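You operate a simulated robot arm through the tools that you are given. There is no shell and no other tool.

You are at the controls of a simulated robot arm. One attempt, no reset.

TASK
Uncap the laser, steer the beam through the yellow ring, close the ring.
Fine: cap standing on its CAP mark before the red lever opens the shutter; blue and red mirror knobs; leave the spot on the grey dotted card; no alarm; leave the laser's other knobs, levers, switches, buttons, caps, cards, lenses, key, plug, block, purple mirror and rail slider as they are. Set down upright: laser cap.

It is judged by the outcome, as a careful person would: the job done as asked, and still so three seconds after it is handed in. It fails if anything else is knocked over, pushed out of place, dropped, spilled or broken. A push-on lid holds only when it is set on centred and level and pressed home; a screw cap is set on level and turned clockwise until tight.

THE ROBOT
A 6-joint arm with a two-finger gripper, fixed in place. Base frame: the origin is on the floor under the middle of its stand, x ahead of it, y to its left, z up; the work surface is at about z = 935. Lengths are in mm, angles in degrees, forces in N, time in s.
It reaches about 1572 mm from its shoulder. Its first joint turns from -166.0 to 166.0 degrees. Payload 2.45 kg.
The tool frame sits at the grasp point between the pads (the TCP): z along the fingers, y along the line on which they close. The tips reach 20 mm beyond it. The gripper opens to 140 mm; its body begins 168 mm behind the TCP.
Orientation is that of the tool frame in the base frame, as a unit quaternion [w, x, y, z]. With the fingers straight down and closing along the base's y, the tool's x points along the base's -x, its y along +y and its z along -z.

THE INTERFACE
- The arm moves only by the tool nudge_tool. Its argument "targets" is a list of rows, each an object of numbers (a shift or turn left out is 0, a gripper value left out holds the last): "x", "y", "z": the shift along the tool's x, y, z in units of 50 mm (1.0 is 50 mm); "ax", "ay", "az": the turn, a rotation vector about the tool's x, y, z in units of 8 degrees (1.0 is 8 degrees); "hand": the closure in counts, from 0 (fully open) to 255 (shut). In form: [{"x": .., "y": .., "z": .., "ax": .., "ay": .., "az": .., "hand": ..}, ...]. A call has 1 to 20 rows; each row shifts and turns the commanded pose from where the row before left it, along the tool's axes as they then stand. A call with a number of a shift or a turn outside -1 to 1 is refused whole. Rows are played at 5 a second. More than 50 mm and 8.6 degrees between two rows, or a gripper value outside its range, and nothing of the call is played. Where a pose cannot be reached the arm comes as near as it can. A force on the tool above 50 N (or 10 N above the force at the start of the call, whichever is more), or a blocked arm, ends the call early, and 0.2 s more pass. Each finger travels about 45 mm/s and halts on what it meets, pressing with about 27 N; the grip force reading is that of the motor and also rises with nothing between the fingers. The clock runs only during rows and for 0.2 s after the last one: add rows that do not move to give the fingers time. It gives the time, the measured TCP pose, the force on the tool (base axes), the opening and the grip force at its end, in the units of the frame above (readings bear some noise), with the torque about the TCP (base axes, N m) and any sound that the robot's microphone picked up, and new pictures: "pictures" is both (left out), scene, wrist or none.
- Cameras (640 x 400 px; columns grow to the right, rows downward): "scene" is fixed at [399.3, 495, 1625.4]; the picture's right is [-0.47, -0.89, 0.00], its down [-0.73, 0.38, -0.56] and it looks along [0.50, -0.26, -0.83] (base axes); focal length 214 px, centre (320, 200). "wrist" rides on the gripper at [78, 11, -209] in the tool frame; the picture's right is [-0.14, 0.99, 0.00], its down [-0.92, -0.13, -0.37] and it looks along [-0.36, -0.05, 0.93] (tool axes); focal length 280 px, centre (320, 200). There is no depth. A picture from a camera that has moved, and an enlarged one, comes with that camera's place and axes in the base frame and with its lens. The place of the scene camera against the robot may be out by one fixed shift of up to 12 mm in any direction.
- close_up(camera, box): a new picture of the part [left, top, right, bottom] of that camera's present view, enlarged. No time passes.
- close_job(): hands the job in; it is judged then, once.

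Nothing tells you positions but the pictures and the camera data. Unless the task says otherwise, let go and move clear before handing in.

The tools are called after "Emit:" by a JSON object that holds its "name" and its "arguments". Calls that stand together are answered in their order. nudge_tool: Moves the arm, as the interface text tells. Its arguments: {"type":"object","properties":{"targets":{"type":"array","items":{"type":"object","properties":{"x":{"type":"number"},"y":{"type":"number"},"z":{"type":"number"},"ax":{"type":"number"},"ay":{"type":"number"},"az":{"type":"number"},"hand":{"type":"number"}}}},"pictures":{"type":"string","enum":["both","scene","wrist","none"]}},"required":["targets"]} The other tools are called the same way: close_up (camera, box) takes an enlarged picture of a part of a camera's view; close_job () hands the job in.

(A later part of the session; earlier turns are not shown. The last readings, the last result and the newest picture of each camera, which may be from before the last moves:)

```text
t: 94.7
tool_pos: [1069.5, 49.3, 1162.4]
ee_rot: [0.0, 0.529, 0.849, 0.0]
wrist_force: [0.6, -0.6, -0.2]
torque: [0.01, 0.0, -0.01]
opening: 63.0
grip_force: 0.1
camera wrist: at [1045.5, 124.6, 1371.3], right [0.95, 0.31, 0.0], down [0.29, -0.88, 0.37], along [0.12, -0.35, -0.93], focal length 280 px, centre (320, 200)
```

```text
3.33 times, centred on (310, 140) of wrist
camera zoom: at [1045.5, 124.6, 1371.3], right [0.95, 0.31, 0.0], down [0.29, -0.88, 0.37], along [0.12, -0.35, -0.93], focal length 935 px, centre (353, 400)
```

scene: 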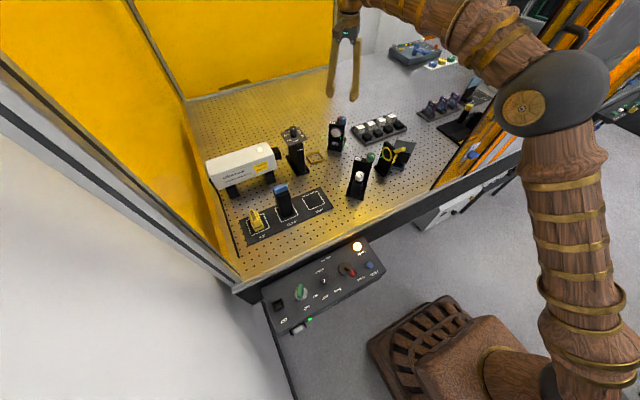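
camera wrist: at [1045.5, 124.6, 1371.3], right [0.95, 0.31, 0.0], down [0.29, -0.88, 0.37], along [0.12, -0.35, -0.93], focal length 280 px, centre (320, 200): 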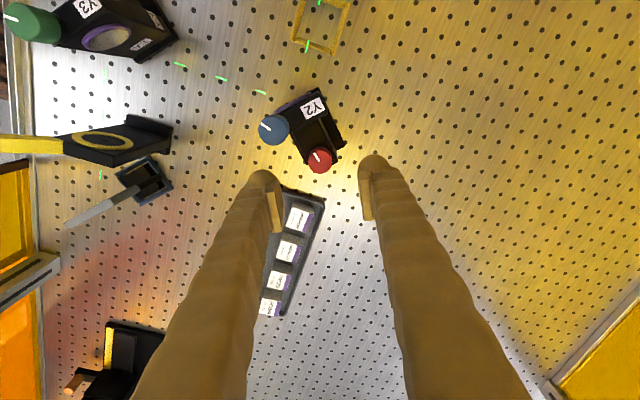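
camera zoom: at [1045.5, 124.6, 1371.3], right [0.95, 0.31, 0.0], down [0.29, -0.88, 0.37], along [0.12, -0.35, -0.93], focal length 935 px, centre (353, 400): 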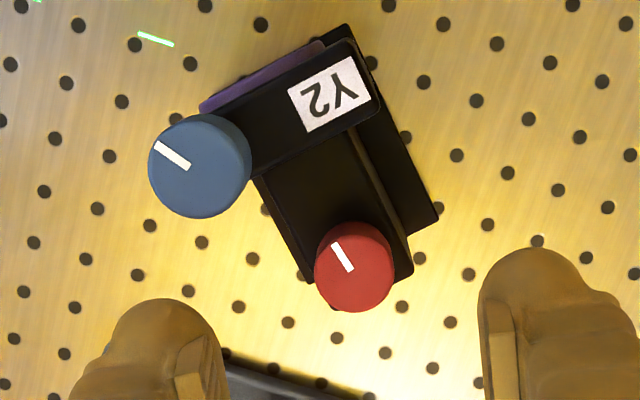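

By combining views, the beam now passes about 1.7 mm toward −x and ~1 mm high at the ring; on the card it's ~2.6 mm toward −x. A further ~8° on blue should fix it. Moving above the blue knob.

Emit:
{"name": "nudge_tool", "arguments": {"targets": [{"x": 0.462, "y": -0.397}, {"x": 0.462, "y": -0.397}, {"z": 0.5}, {"z": 0.3}, {}, {}], "pictures": "wrist"}}

Emit:
{"name": "close_up", "arguments": {"camera": "wrist", "box": [250, 110, 390, 230]}}

```text
t: 96.1
tool_pos: [1014.2, 71.7, 1122.8]
ee_rot: [0.001, 0.528, 0.849, -0.001]
wrist_force: [-0.3, -0.2, -0.2]
torque: [0.0, -0.01, 0.03]
opening: 63.3
grip_force: 0.1
camera wrist: at [988.9, 148.1, 1332.3], right [0.95, 0.31, 0.0], down [0.29, -0.88, 0.37], along [0.12, -0.35, -0.93], focal length 280 px, centre (320, 200)
```

wrist: 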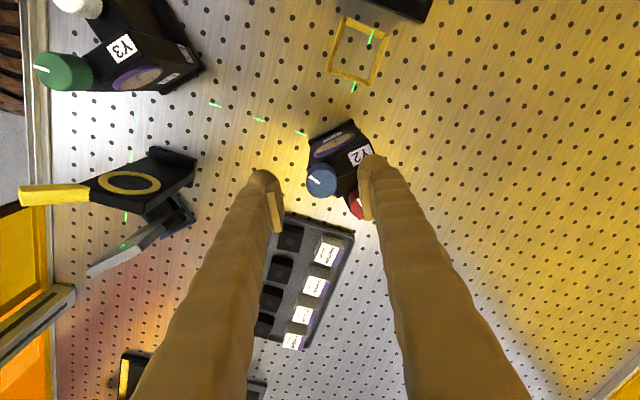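

```text
3.33 times, centred on (320, 170) of wrist
camera zoom: at [988.9, 148.1, 1332.3], right [0.95, 0.31, 0.0], down [0.29, -0.88, 0.37], along [0.12, -0.35, -0.93], focal length 935 px, centre (320, 300)
```

zoom: 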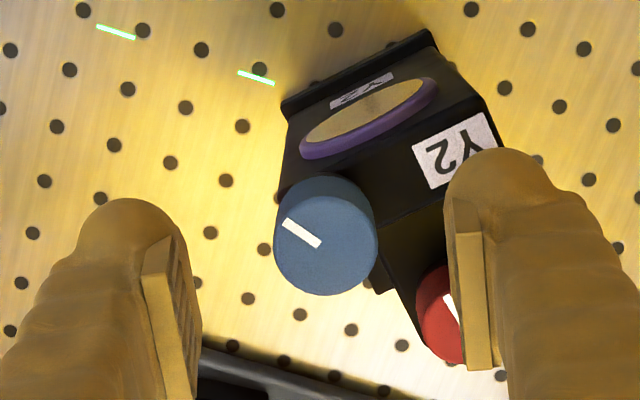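

Emit:
{"name": "nudge_tool", "arguments": {"targets": [{"x": -0.01, "y": 0.02, "z": 0.3}, {"z": 0.31}, {}, {}], "pictures": "wrist"}}

Emit:
{"name": "close_up", "arguments": {"camera": "wrist", "box": [250, 110, 390, 230]}}

Emit:
{"name": "close_up", "arguments": {"camera": "wrist", "box": [20, 100, 190, 260]}}

```text
t: 97.1
tool_pos: [1015.3, 72.1, 1092.0]
ee_rot: [0.0, 0.529, 0.849, -0.001]
wrist_force: [-0.1, -0.4, 0.2]
torque: [-0.01, 0.02, 0.01]
opening: 63.0
grip_force: 0.1
camera wrist: at [990.4, 147.5, 1300.2], right [0.95, 0.31, 0.0], down [0.29, -0.88, 0.37], along [0.12, -0.35, -0.93], focal length 280 px, centre (320, 200)
```

wrist: 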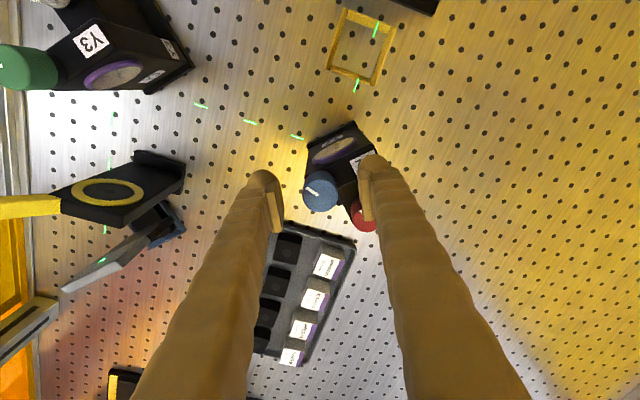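

```text
3.33 times, centred on (320, 170) of wrist
camera zoom: at [990.4, 147.5, 1300.2], right [0.95, 0.31, 0.0], down [0.29, -0.88, 0.37], along [0.12, -0.35, -0.93], focal length 935 px, centre (320, 300)
```

zoom: 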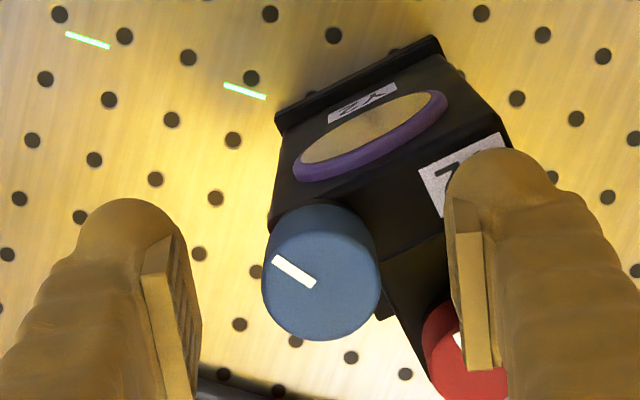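

```text
2.50 times, centred on (105, 180) of wrist
camera zoom: at [990.4, 147.5, 1300.2], right [0.95, 0.31, 0.0], down [0.29, -0.88, 0.37], along [0.12, -0.35, -0.93], focal length 701 px, centre (858, 250)
```

zoom: 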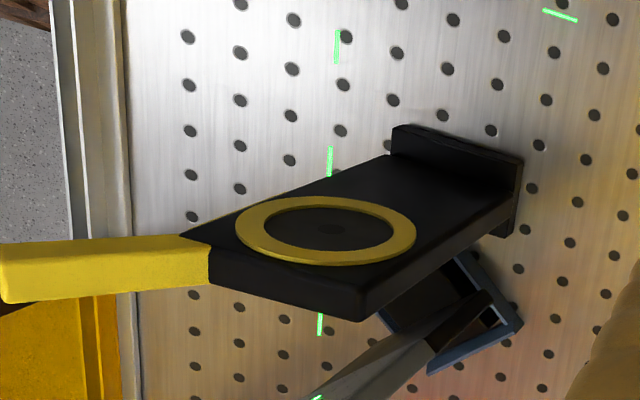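

Emit:
{"name": "nudge_tool", "arguments": {"targets": [{"hand": 180}, {"hand": 200}, {"hand": 215}, {"hand": 255}, {}, {}], "pictures": "none"}}

Emit:
{"name": "nudge_tool", "arguments": {"targets": [{"az": 0.35}, {"az": 0.35}, {"az": 0.35}, {}], "pictures": "wrist"}}

Emit:
{"name": "close_up", "arguments": {"camera": "scene", "box": [378, 138, 412, 172]}}

Emit:
{"name": "close_up", "arguments": {"camera": "scene", "box": [394, 138, 410, 156]}}

```text
t: 98.5
tool_pos: [1016.3, 71.4, 1091.1]
ee_rot: [0.001, 0.529, 0.849, -0.001]
wrist_force: [14.8, 5.0, -1.3]
torque: [0.06, -0.14, -0.03]
opening: 26.5
grip_force: 45.0
```

```text
t: 99.5
tool_pos: [1014.1, 71.2, 1092.0]
ee_rot: [0.001, 0.59, 0.807, 0.0]
wrist_force: [5.1, -5.3, -0.3]
torque: [-0.06, -0.09, 0.03]
opening: 26.5
grip_force: 44.5
camera wrist: at [1001.8, 150.5, 1300.3], right [0.99, 0.17, 0.0], down [0.16, -0.92, 0.37], along [0.06, -0.36, -0.93], focal length 280 px, centre (320, 200)
```

wrist: 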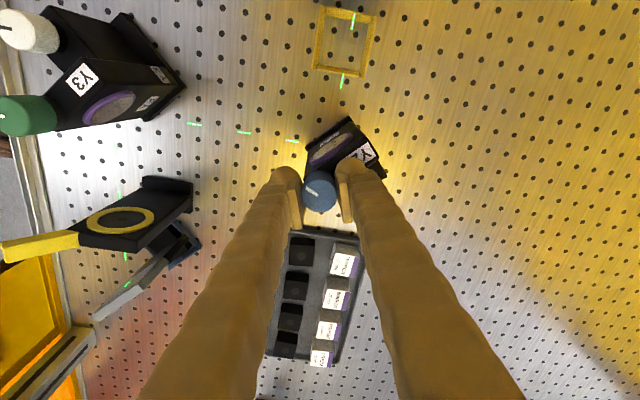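

```text
11.76 times, centred on (395, 155) of scene
camera zoom: at [399.3, 495.0, 1625.4], right [-0.47, -0.89, 0.0], down [-0.73, 0.38, -0.56], along [0.5, -0.26, -0.83], focal length 2523 px, centre (-562, 729)
```

zoom: 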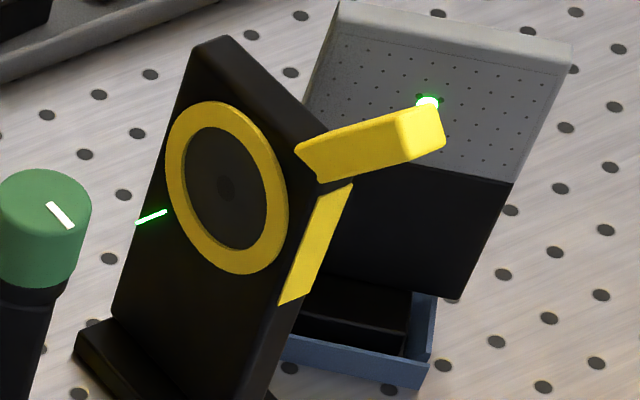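

```text
16.00 times, centred on (402, 147) of scene
camera zoom: at [399.3, 495.0, 1625.4], right [-0.47, -0.89, 0.0], down [-0.73, 0.38, -0.56], along [0.5, -0.26, -0.83], focal length 3432 px, centre (-992, 1048)
```

zoom: 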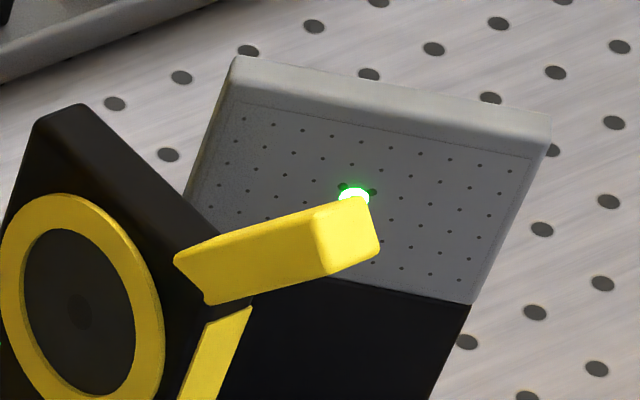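

The spot now sits almost exactly at the card's central dots. I'll release blue and re-measure at the ring.

Emit:
{"name": "nudge_tool", "arguments": {"targets": [{"hand": 200}, {"hand": 170}, {"hand": 140}, {}, {}, {"z": -0.3}, {"z": -0.6}, {"z": -0.6}, {}], "pictures": "wrist"}}

Emit:
{"name": "close_up", "arguments": {"camera": "scene", "box": [378, 138, 412, 172]}}

Emit:
{"name": "close_up", "arguments": {"camera": "wrist", "box": [60, 130, 240, 290]}}

```text
t: 101.5
tool_pos: [1015.3, 71.6, 1167.6]
ee_rot: [0.0, 0.589, 0.808, -0.001]
wrist_force: [0.2, -0.9, 0.5]
torque: [0.01, 0.02, 0.0]
opening: 63.0
grip_force: 0.1
camera wrist: at [1001.8, 150.1, 1375.9], right [0.99, 0.17, 0.0], down [0.16, -0.92, 0.37], along [0.06, -0.36, -0.93], focal length 280 px, centre (320, 200)
```

wrist: 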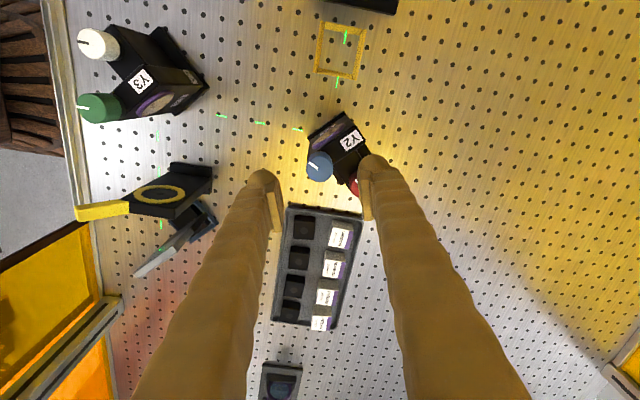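

```text
11.76 times, centred on (395, 155) of scene
camera zoom: at [399.3, 495.0, 1625.4], right [-0.47, -0.89, 0.0], down [-0.73, 0.38, -0.56], along [0.5, -0.26, -0.83], focal length 2523 px, centre (-562, 729)
```

zoom: 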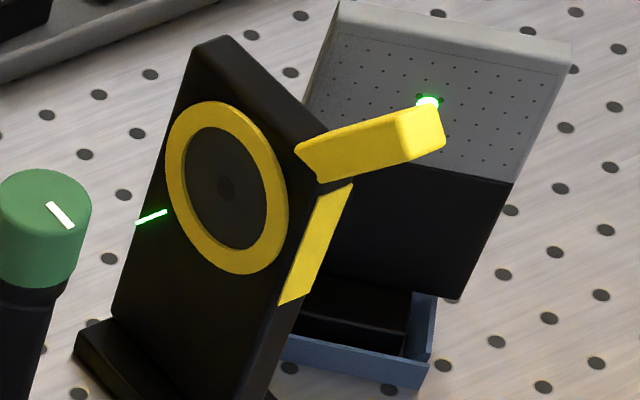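

```text
2.50 times, centred on (150, 210) of wrist
camera zoom: at [1001.8, 150.1, 1375.9], right [0.99, 0.17, 0.0], down [0.16, -0.92, 0.37], along [0.06, -0.36, -0.93], focal length 701 px, centre (745, 175)
```

zoom: 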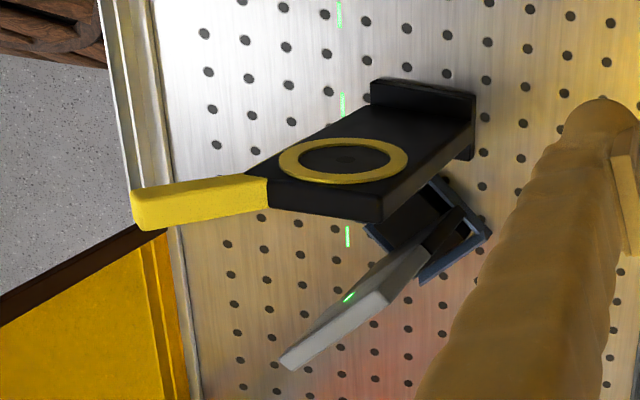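

Emit:
{"name": "close_up", "arguments": {"camera": "wrist", "box": [110, 160, 190, 240]}}

Emit:
{"name": "close_up", "arguments": {"camera": "wrist", "box": [125, 120, 205, 220]}}

```text
5.00 times, centred on (150, 200) of wrist
camera zoom: at [1001.8, 150.1, 1375.9], right [0.99, 0.17, 0.0], down [0.16, -0.92, 0.37], along [0.06, -0.36, -0.93], focal length 1402 px, centre (1170, 200)
```

zoom: 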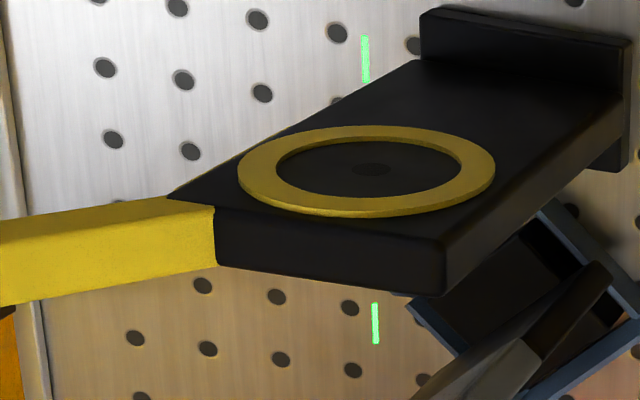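

```text
4.00 times, centred on (165, 170) of wrist
camera zoom: at [1001.8, 150.1, 1375.9], right [0.99, 0.17, 0.0], down [0.16, -0.92, 0.37], along [0.06, -0.36, -0.93], focal length 1122 px, centre (940, 320)
```

zoom: 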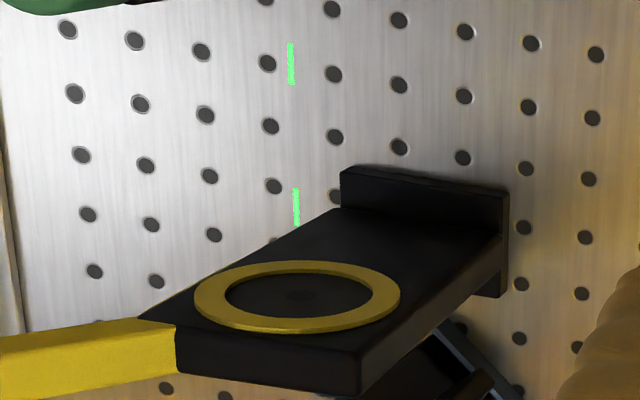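

Now x is good and the beam is ~1.2 mm high at the ring. I'll turn the red knob back by about 7°.

Emit:
{"name": "nudge_tool", "arguments": {"targets": [{"az": -0.75}, {"az": -0.75}, {"x": -0.488, "y": 0.36}, {"x": -0.488, "y": 0.36}, {"z": 0.5}, {}, {}], "pictures": "wrist"}}

Emit:
{"name": "close_up", "arguments": {"camera": "wrist", "box": [250, 90, 390, 210]}}

```text
t: 103.1
tool_pos: [1070.5, 49.2, 1143.4]
ee_rot: [0.001, 0.502, 0.865, -0.001]
wrist_force: [-0.1, -0.3, -0.2]
torque: [0.01, 0.03, -0.03]
opening: 62.9
grip_force: 0.0
camera wrist: at [1042.0, 122.7, 1351.5], right [0.93, 0.37, 0.0], down [0.35, -0.86, 0.37], along [0.14, -0.34, -0.93], focal length 280 px, centre (320, 200)
```

wrist: 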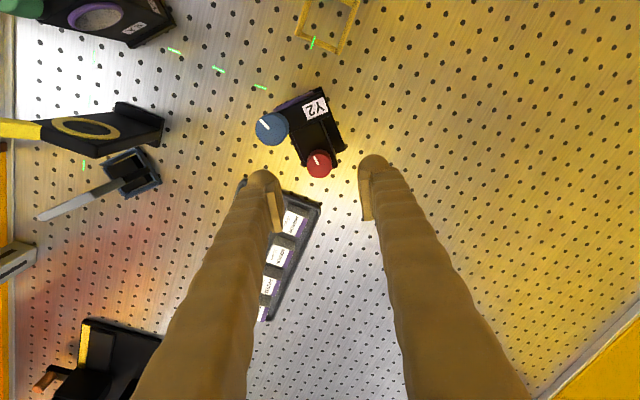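

```text
3.33 times, centred on (320, 150) of wrist
camera zoom: at [1042.0, 122.7, 1351.5], right [0.93, 0.37, 0.0], down [0.35, -0.86, 0.37], along [0.14, -0.34, -0.93], focal length 935 px, centre (320, 367)
```

zoom: 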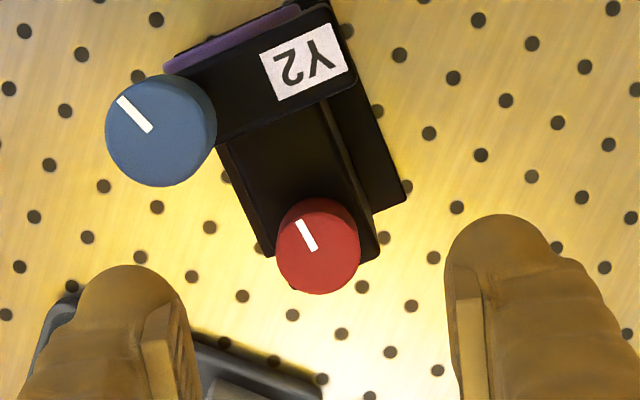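

Emit:
{"name": "nudge_tool", "arguments": {"targets": [{"z": 0.5}, {"z": 0.5}, {"z": 0.5}, {"z": 0.33}, {}, {}, {"hand": 180}, {"hand": 200}, {"hand": 215}, {"hand": 255}, {}, {}], "pictures": "wrist"}}

Emit:
{"name": "close_up", "arguments": {"camera": "wrist", "box": [250, 110, 390, 230]}}

Emit:
{"name": "close_up", "arguments": {"camera": "scene", "box": [378, 138, 412, 172]}}

```text
t: 105.7
tool_pos: [1070.2, 49.6, 1049.9]
ee_rot: [0.001, 0.501, 0.865, 0.0]
wrist_force: [26.6, 15.0, -1.5]
torque: [0.19, -0.27, -0.02]
opening: 26.6
grip_force: 44.7
camera wrist: at [1040.8, 122.9, 1258.9], right [0.93, 0.37, 0.0], down [0.35, -0.86, 0.37], along [0.14, -0.34, -0.93], focal length 280 px, centre (320, 200)
```

wrist: 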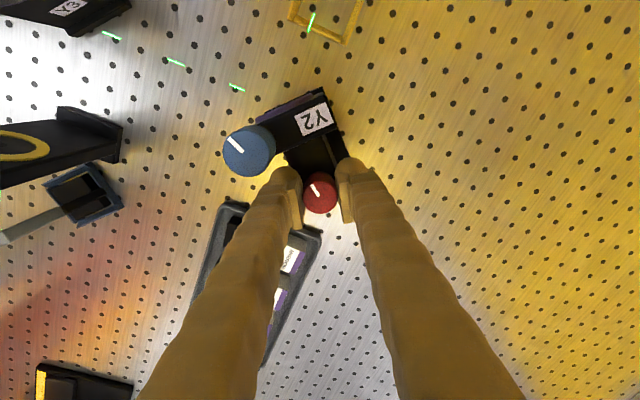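

```text
3.33 times, centred on (320, 170) of wrist
camera zoom: at [1040.8, 122.9, 1258.9], right [0.93, 0.37, 0.0], down [0.35, -0.86, 0.37], along [0.14, -0.34, -0.93], focal length 935 px, centre (320, 300)
```

zoom: 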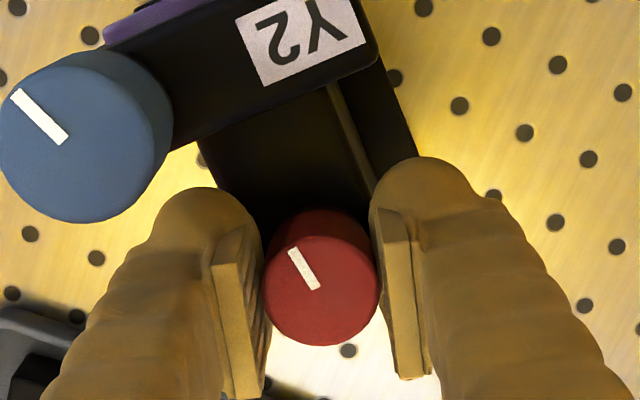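

```text
11.76 times, centred on (395, 155) of scene
camera zoom: at [399.3, 495.0, 1625.4], right [-0.47, -0.89, 0.0], down [-0.73, 0.38, -0.56], along [0.5, -0.26, -0.83], focal length 2523 px, centre (-562, 729)
```

zoom: 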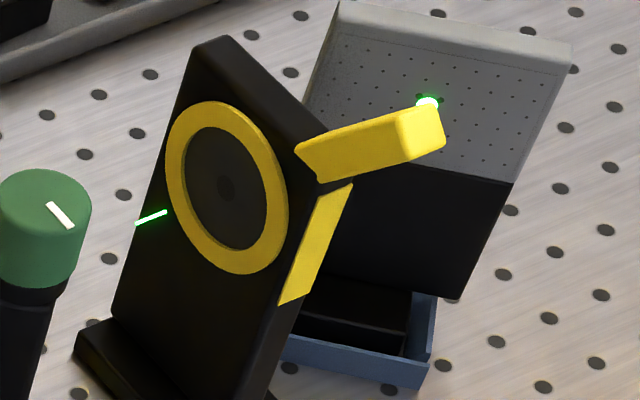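

Emit:
{"name": "nudge_tool", "arguments": {"targets": [{"y": 0.04}, {"az": -0.3}, {"az": -0.3}, {"az": -0.3}, {}], "pictures": "none"}}

Emit:
{"name": "close_up", "arguments": {"camera": "scene", "box": [378, 138, 412, 172]}}

Emit:
{"name": "close_up", "arguments": {"camera": "scene", "box": [394, 138, 410, 156]}}

```text
t: 107.1
tool_pos: [1071.0, 49.1, 1050.0]
ee_rot: [-0.001, 0.446, 0.895, -0.001]
wrist_force: [-7.2, -1.2, 5.1]
torque: [-0.1, 0.1, 0.0]
opening: 26.5
grip_force: 44.9
stopped in row 5: the force on the tool passed its limit at 51 N (the readings are from after the stop); the commanded pose is now the measured one
```

```text
11.76 times, centred on (395, 155) of scene
camera zoom: at [399.3, 495.0, 1625.4], right [-0.47, -0.89, 0.0], down [-0.73, 0.38, -0.56], along [0.5, -0.26, -0.83], focal length 2523 px, centre (-562, 729)
```

zoom: 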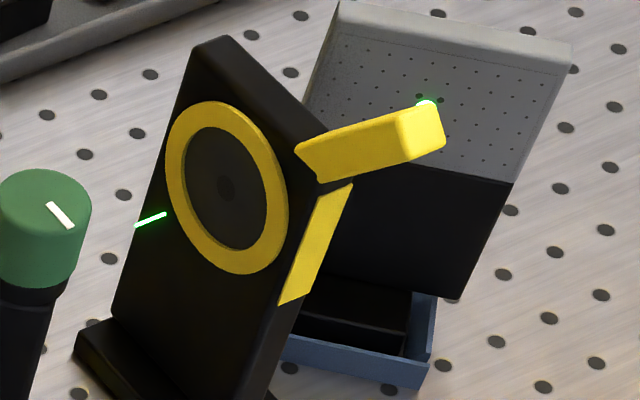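

```text
16.00 times, centred on (402, 147) of scene
camera zoom: at [399.3, 495.0, 1625.4], right [-0.47, -0.89, 0.0], down [-0.73, 0.38, -0.56], along [0.5, -0.26, -0.83], focal length 3432 px, centre (-992, 1048)
```

zoom: 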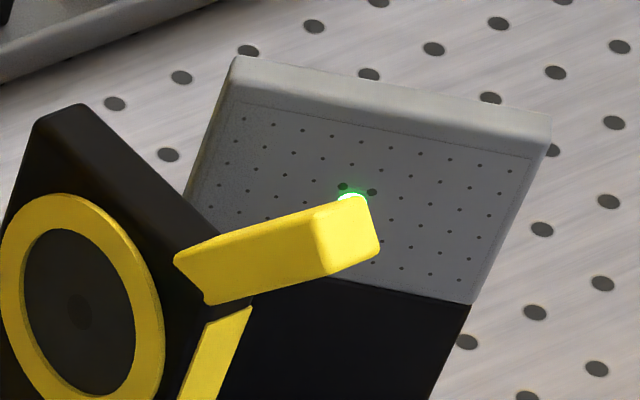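

Emit:
{"name": "nudge_tool", "arguments": {"targets": [{"hand": 200}, {"hand": 170}, {"hand": 140}, {}, {}, {"z": -0.3}, {"z": -0.6}, {"z": -0.8}, {"z": -0.5}, {}], "pictures": "wrist"}}

Emit:
{"name": "close_up", "arguments": {"camera": "scene", "box": [378, 138, 412, 172]}}

Emit:
{"name": "close_up", "arguments": {"camera": "wrist", "box": [40, 60, 130, 140]}}

```text
t: 109.3
tool_pos: [1072.6, 49.9, 1160.1]
ee_rot: [-0.001, 0.446, 0.895, -0.001]
wrist_force: [0.3, -0.2, -0.3]
torque: [0.02, 0.01, 0.05]
opening: 62.9
grip_force: 0.0
camera wrist: at [1034.1, 119.4, 1369.2], right [0.87, 0.49, 0.0], down [0.45, -0.81, 0.37], along [0.18, -0.32, -0.93], focal length 280 px, centre (320, 200)
```

wrist: 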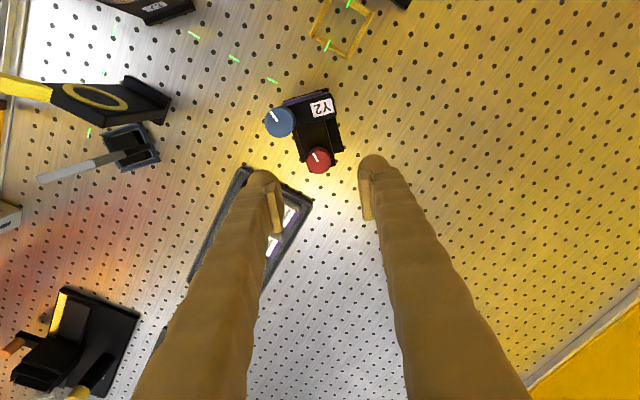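

```text
11.76 times, centred on (395, 155) of scene
camera zoom: at [399.3, 495.0, 1625.4], right [-0.47, -0.89, 0.0], down [-0.73, 0.38, -0.56], along [0.5, -0.26, -0.83], focal length 2523 px, centre (-562, 729)
```

zoom: 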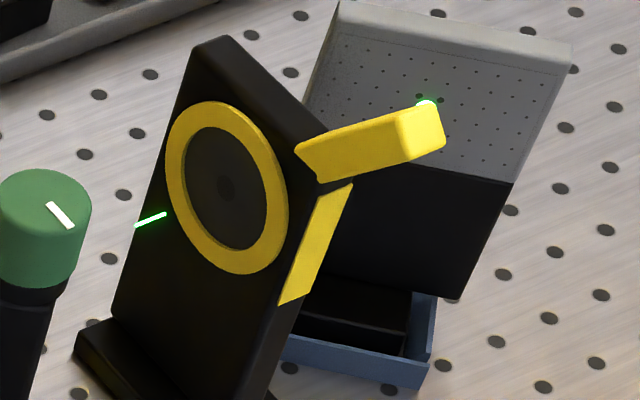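

```text
5.00 times, centred on (85, 100) of wrist
camera zoom: at [1034.1, 119.4, 1369.2], right [0.87, 0.49, 0.0], down [0.45, -0.81, 0.37], along [0.18, -0.32, -0.93], focal length 1402 px, centre (1495, 700)
```

zoom: 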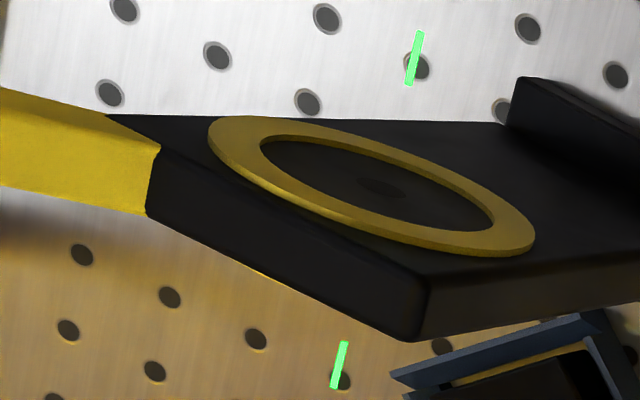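

The beam is now centred in the ring to within ~0.3 mm and the spot sits at the card's centre. Next is closing the ring: the yellow lever tip is near (764, −18, 1099), sticking up toward −x at ~49°, with a yellow slot strip below it. I'll move over to inspect it with the hand open.

Emit:
{"name": "nudge_tool", "arguments": {"targets": [{"az": -0.946, "hand": 0}, {"az": -0.946}, {"az": -0.946}, {"az": -0.946}, {"az": -0.946}, {"az": -0.946}, {"az": -0.946}, {"x": 0.75, "y": -0.17}, {"x": 0.79, "y": -0.17}, {"x": 0.79, "y": -0.17}, {"x": 0.79, "y": -0.17}, {"x": 0.79, "y": -0.17}, {"x": 0.79, "y": -0.17}, {"x": 0.79, "y": -0.17}, {"x": 0.79, "y": -0.17}, {}, {}]}}

Emit:
{"name": "close_up", "arguments": {"camera": "wrist", "box": [230, 110, 400, 260]}}

Emit:
{"name": "close_up", "arguments": {"camera": "scene", "box": [378, 138, 412, 172]}}

```text
t: 112.9
tool_pos: [757.6, -19.4, 1161.0]
ee_rot: [-0.001, 0.0, 1.0, -0.001]
wrist_force: [-0.8, 0.0, 0.3]
torque: [0.01, -0.01, 0.0]
opening: 139.9
grip_force: 0.0
camera wrist: at [679.7, -7.8, 1369.6], right [0.14, 0.99, 0.0], down [0.92, -0.13, 0.37], along [0.36, -0.05, -0.93], focal length 280 px, centre (320, 200)
```

scene: 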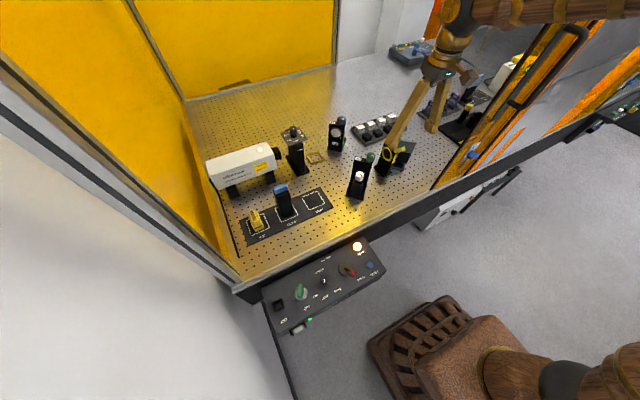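
wrist: 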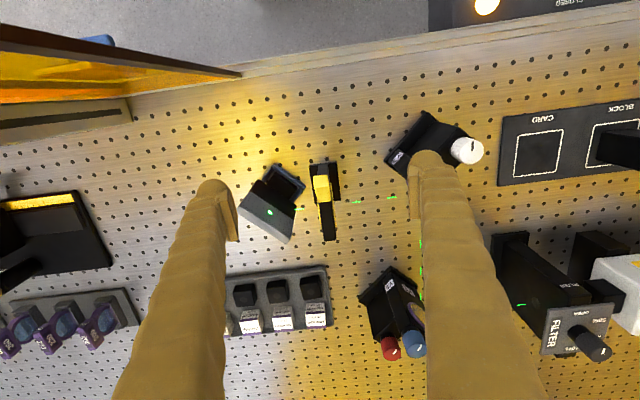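

```text
2.67 times, centred on (315, 185) of wrist
camera zoom: at [679.7, -7.8, 1369.6], right [0.14, 0.99, 0.0], down [0.92, -0.13, 0.37], along [0.36, -0.05, -0.93], focal length 748 px, centre (333, 240)
```

zoom: 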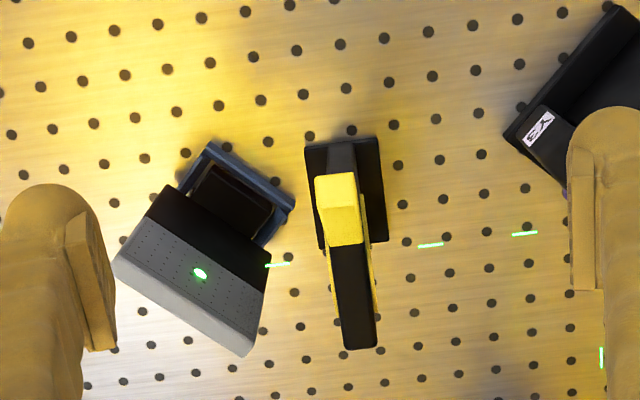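

```text
11.76 times, centred on (395, 155) of scene
camera zoom: at [399.3, 495.0, 1625.4], right [-0.47, -0.89, 0.0], down [-0.73, 0.38, -0.56], along [0.5, -0.26, -0.83], focal length 2523 px, centre (-562, 729)
```

zoom: 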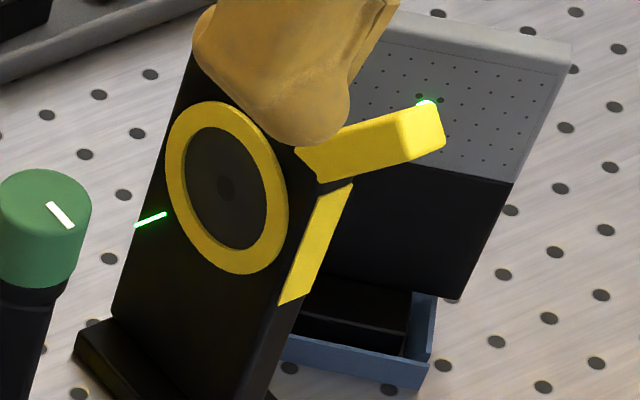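

Emit:
{"name": "close_up", "arguments": {"camera": "wrist", "box": [290, 140, 360, 250]}}

Emit:
{"name": "close_up", "arguments": {"camera": "wrist", "box": [230, 150, 330, 260]}}

```text
3.64 times, centred on (325, 195) of wrist
camera zoom: at [679.7, -7.8, 1369.6], right [0.14, 0.99, 0.0], down [0.92, -0.13, 0.37], along [0.36, -0.05, -0.93], focal length 1020 px, centre (302, 218)
```

zoom: 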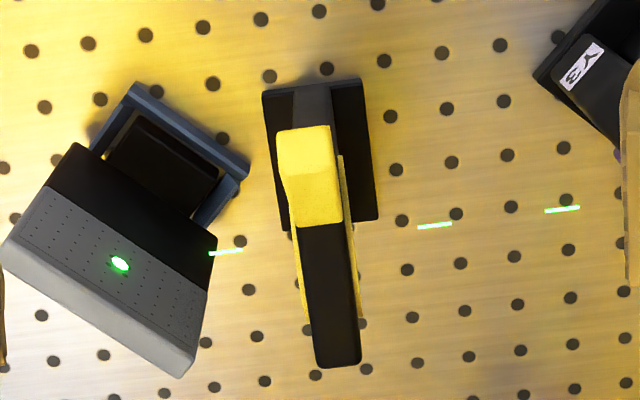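

```text
3.64 times, centred on (280, 205) of wrist
camera zoom: at [679.7, -7.8, 1369.6], right [0.14, 0.99, 0.0], down [0.92, -0.13, 0.37], along [0.36, -0.05, -0.93], focal length 1020 px, centre (466, 182)
```

zoom: 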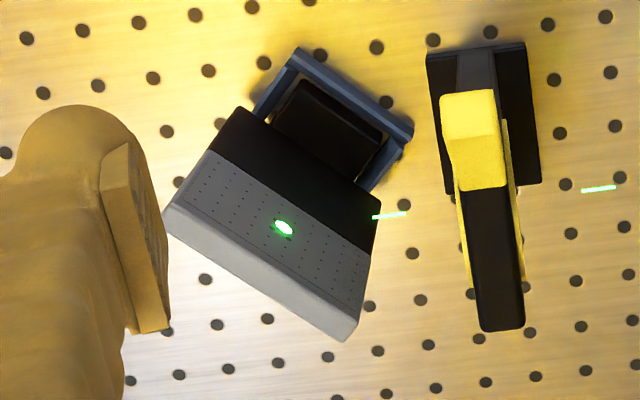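

The top view shows the spot at the card centre. The lever should swing down along its slot (from ~+49° to about −45°). I'll close the fingers, line one fingertip over the lever's end, and press down gently.

Emit:
{"name": "nudge_tool", "arguments": {"targets": [{"hand": 255}, {}, {}, {"x": 0.05, "y": 0.32}, {}, {}, {}, {}]}}

Emit:
{"name": "close_up", "arguments": {"camera": "wrist", "box": [260, 130, 380, 240]}}

Emit:
{"name": "close_up", "arguments": {"camera": "scene", "box": [360, 110, 430, 180]}}

```text
t: 114.7
tool_pos: [756.7, -3.9, 1160.5]
ee_rot: [-0.001, 0.0, 1.0, -0.001]
wrist_force: [-0.1, -0.5, -0.4]
torque: [0.03, 0.0, 0.01]
opening: 0.0
grip_force: 16.3
camera wrist: at [677.8, 7.6, 1369.7], right [0.14, 0.99, 0.0], down [0.92, -0.13, 0.37], along [0.36, -0.05, -0.93], focal length 280 px, centre (320, 200)
```

scene: 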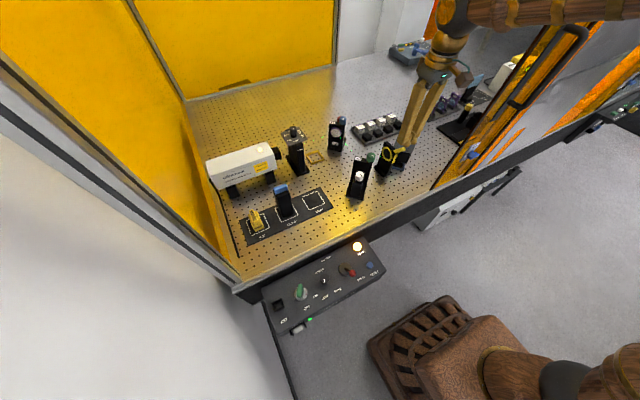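
wrist: 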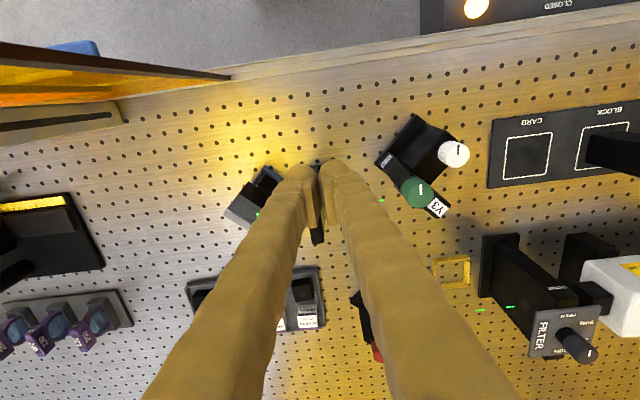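

```text
3.64 times, centred on (320, 185) of wrist
camera zoom: at [677.8, 7.6, 1369.7], right [0.14, 0.99, 0.0], down [0.92, -0.13, 0.37], along [0.36, -0.05, -0.93], focal length 1020 px, centre (320, 254)
```

zoom: 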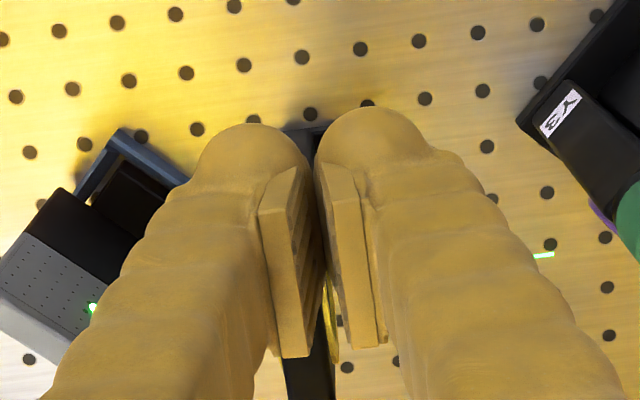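

```text
5.71 times, centred on (395, 145) of scene
camera zoom: at [399.3, 495.0, 1625.4], right [-0.47, -0.89, 0.0], down [-0.73, 0.38, -0.56], along [0.5, -0.26, -0.83], focal length 1226 px, centre (-109, 514)
```

zoom: 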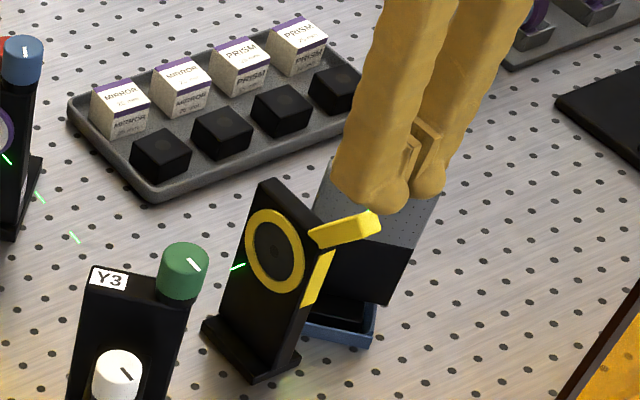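

Emit:
{"name": "close_up", "arguments": {"camera": "scene", "box": [378, 110, 418, 160]}}

```text
8.00 times, centred on (398, 135) of scene
camera zoom: at [399.3, 495.0, 1625.4], right [-0.47, -0.89, 0.0], down [-0.73, 0.38, -0.56], along [0.5, -0.26, -0.83], focal length 1716 px, centre (-304, 720)
```

zoom: 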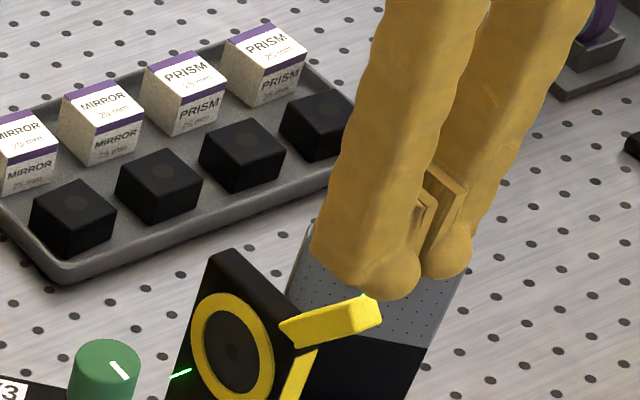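

Emit:
{"name": "nudge_tool", "arguments": {"targets": [{"x": -0.07, "z": 0.25}, {"z": 0.2}, {}], "pictures": "none"}}

Emit:
{"name": "close_up", "arguments": {"camera": "scene", "box": [372, 120, 422, 180]}}

```text
t: 115.5
tool_pos: [758.1, -3.3, 1137.4]
ee_rot: [-0.001, 0.0, 1.0, -0.001]
wrist_force: [-0.7, -0.5, 0.0]
torque: [-0.01, 0.01, -0.03]
opening: 0.2
grip_force: 26.4
```

```text
6.67 times, centred on (397, 150) of scene
camera zoom: at [399.3, 495.0, 1625.4], right [-0.47, -0.89, 0.0], down [-0.73, 0.38, -0.56], along [0.5, -0.26, -0.83], focal length 1430 px, centre (-193, 533)
```

zoom: 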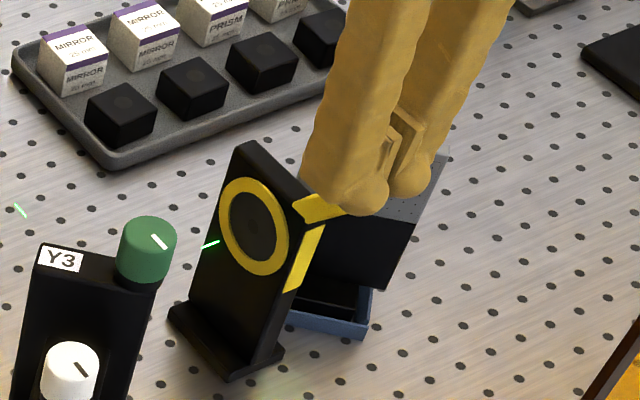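

Emit:
{"name": "nudge_tool", "arguments": {"targets": [{"z": 0.1}, {"z": 0.1}, {}], "pictures": "wrist"}}

Emit:
{"name": "close_up", "arguments": {"camera": "wrist", "box": [260, 130, 380, 240]}}

Emit:
{"name": "close_up", "arguments": {"camera": "scene", "box": [372, 120, 422, 180]}}

```text
t: 116.3
tool_pos: [758.7, -2.3, 1128.1]
ee_rot: [-0.001, 0.0, 1.0, -0.001]
wrist_force: [-0.2, -0.9, 0.5]
torque: [-0.01, 0.0, 0.01]
opening: 0.0
grip_force: 26.7
camera wrist: at [680.4, 8.7, 1336.8], right [0.14, 0.99, 0.0], down [0.92, -0.13, 0.37], along [0.36, -0.05, -0.93], focal length 280 px, centre (320, 200)
```

wrist: 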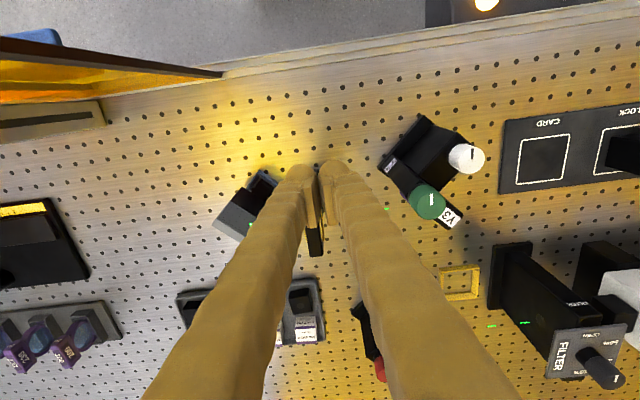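

```text
3.64 times, centred on (320, 185) of wrist
camera zoom: at [680.4, 8.7, 1336.8], right [0.14, 0.99, 0.0], down [0.92, -0.13, 0.37], along [0.36, -0.05, -0.93], focal length 1020 px, centre (320, 254)
```

zoom: 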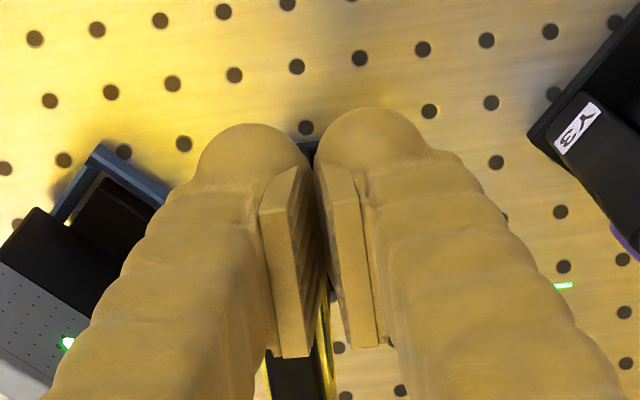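

```text
6.67 times, centred on (397, 150) of scene
camera zoom: at [399.3, 495.0, 1625.4], right [-0.47, -0.89, 0.0], down [-0.73, 0.38, -0.56], along [0.5, -0.26, -0.83], focal length 1430 px, centre (-193, 533)
```

zoom: 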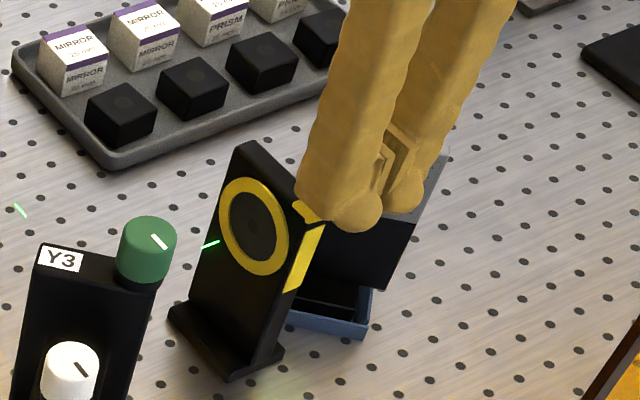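

Emit:
{"name": "nudge_tool", "arguments": {"targets": [{"z": 0.06}, {"z": 0.06}, {}], "pictures": "none"}}

Emit:
{"name": "nudge_tool", "arguments": {"targets": [{"z": 0.06}, {"z": 0.06}, {}], "pictures": "none"}}

Emit:
{"name": "close_up", "arguments": {"camera": "scene", "box": [372, 120, 422, 180]}}

```text
t: 117.1
tool_pos: [757.9, -3.4, 1123.4]
ee_rot: [0.002, -0.001, 1.0, -0.001]
wrist_force: [-10.7, 1.7, 43.9]
torque: [-0.39, -0.33, -0.07]
opening: 0.0
grip_force: 26.9
```

```text
t: 117.4
tool_pos: [758.6, -3.1, 1123.6]
ee_rot: [0.002, 0.0, 1.0, -0.001]
wrist_force: [-3.4, 3.5, 14.7]
torque: [-0.06, -0.08, 0.02]
opening: 0.1
grip_force: 27.2
stopped in row 1: the force on the tool passed its limit at 62 N (the readings are from after the stop); the commanded pose is now the measured one
```

```text
6.67 times, centred on (397, 150) of scene
camera zoom: at [399.3, 495.0, 1625.4], right [-0.47, -0.89, 0.0], down [-0.73, 0.38, -0.56], along [0.5, -0.26, -0.83], focal length 1430 px, centre (-193, 533)
```

zoom: 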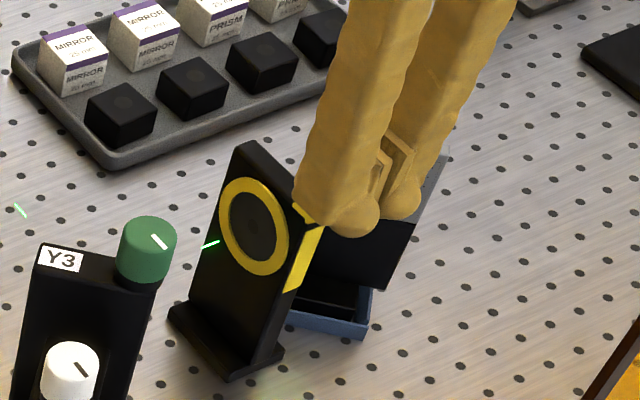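

Pressing the lever's tip from above met firm resistance (over 60 N) without motion. I'll back off and check lever position and spot.

Emit:
{"name": "nudge_tool", "arguments": {"targets": [{"z": -0.2}, {"z": -0.5}, {"z": -0.5}, {"x": 0.5, "y": 0.5}, {"x": 0.6, "y": 0.6}, {}], "pictures": "both"}}

Emit:
{"name": "close_up", "arguments": {"camera": "scene", "box": [378, 138, 412, 172]}}

```text
t: 118.8
tool_pos: [703.7, 50.7, 1184.9]
ee_rot: [0.0, 0.0, 1.0, -0.001]
wrist_force: [0.8, -0.3, 1.2]
torque: [0.0, 0.01, -0.01]
opening: 0.0
grip_force: 26.5
camera wrist: at [624.1, 63.3, 1393.4], right [0.14, 0.99, 0.0], down [0.92, -0.13, 0.37], along [0.37, -0.05, -0.93], focal length 280 px, centre (320, 200)
```

scene: 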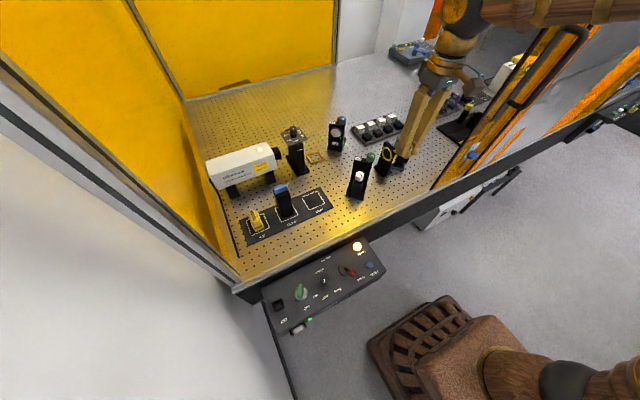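
wrist: 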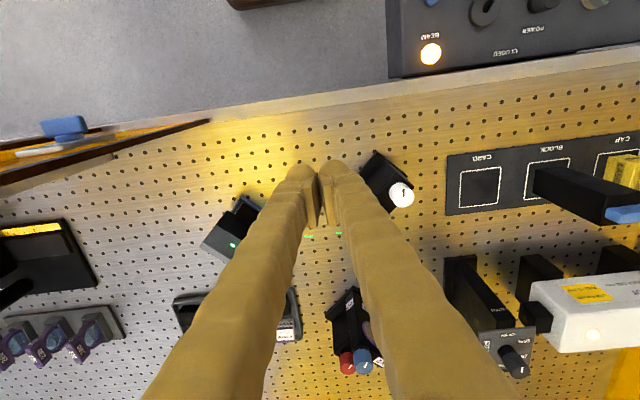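

```text
11.76 times, centred on (395, 155) of scene
camera zoom: at [399.3, 495.0, 1625.4], right [-0.47, -0.89, 0.0], down [-0.73, 0.38, -0.56], along [0.5, -0.26, -0.83], focal length 2523 px, centre (-562, 729)
```

zoom: 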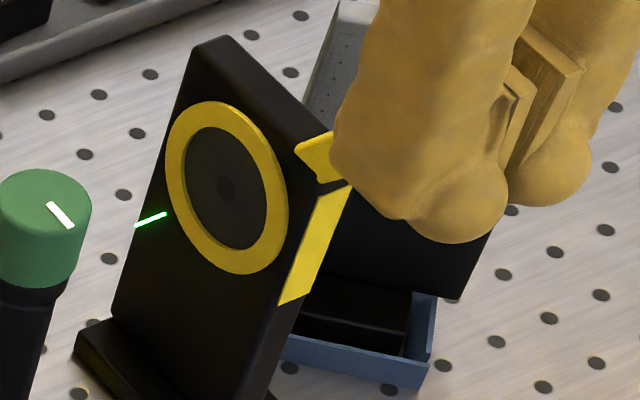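

Emit:
{"name": "nudge_tool", "arguments": {"targets": [{"x": 0.4, "z": 0.0, "hand": 0}, {"x": 0.4, "y": -0.5}, {"y": -0.6, "z": 0.3}, {"y": -0.54, "z": 0.6}, {"z": 0.6}, {"z": 0.6}, {}, {}], "pictures": "both"}}

Emit:
{"name": "close_up", "arguments": {"camera": "wrist", "box": [240, 180, 420, 360]}}

Emit:
{"name": "close_up", "arguments": {"camera": "scene", "box": [378, 138, 412, 172]}}

```text
t: 120.6
tool_pos: [664.6, -29.0, 1079.7]
ee_rot: [0.001, 0.001, 1.0, -0.001]
wrist_force: [2.4, 3.6, -2.9]
torque: [0.22, -0.04, 0.15]
opening: 136.8
grip_force: 0.0
camera wrist: at [586.1, -17.2, 1288.4], right [0.14, 0.99, 0.0], down [0.92, -0.13, 0.37], along [0.37, -0.05, -0.93], focal length 280 px, centre (320, 200)
```

scene: 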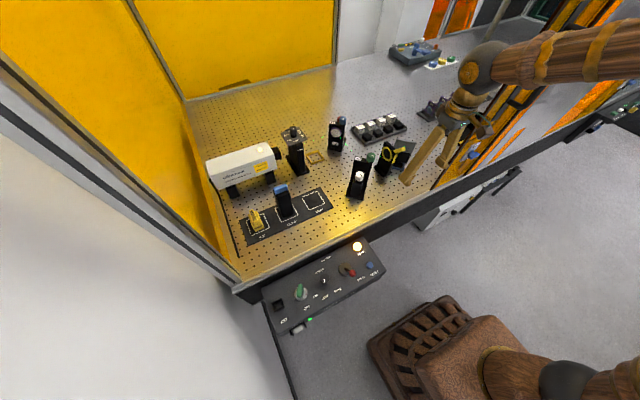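
wrist: 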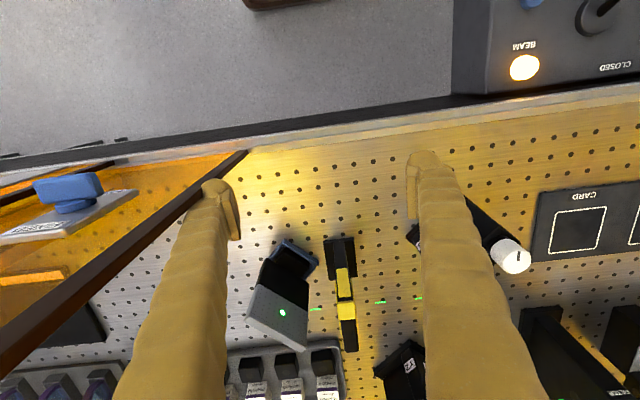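

```text
2.22 times, centred on (330, 270) of wrist
camera zoom: at [586.1, -17.2, 1288.4], right [0.14, 0.99, 0.0], down [0.92, -0.13, 0.37], along [0.37, -0.05, -0.93], focal length 623 px, centre (298, 44)
```

zoom: 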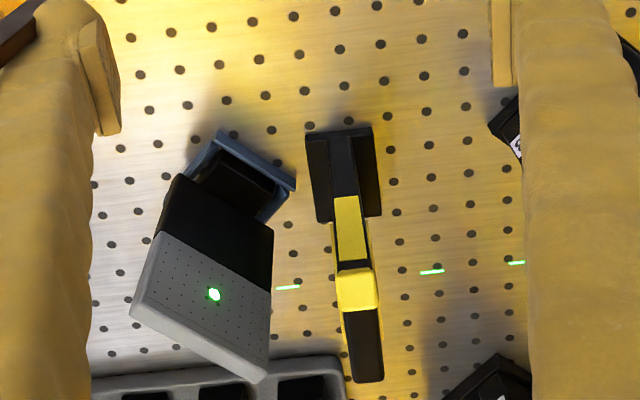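

```text
11.76 times, centred on (395, 155) of scene
camera zoom: at [399.3, 495.0, 1625.4], right [-0.47, -0.89, 0.0], down [-0.73, 0.38, -0.56], along [0.5, -0.26, -0.83], focal length 2523 px, centre (-562, 729)
```

zoom: 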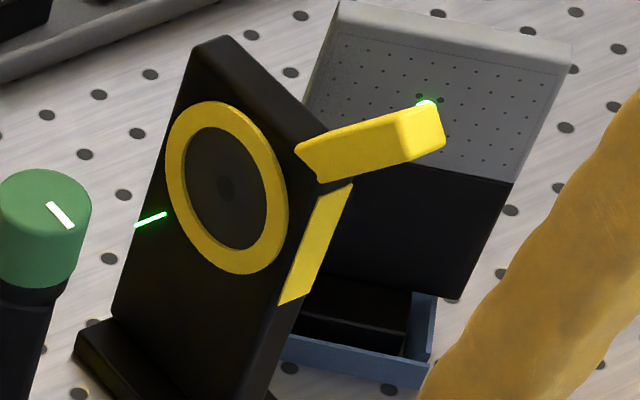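

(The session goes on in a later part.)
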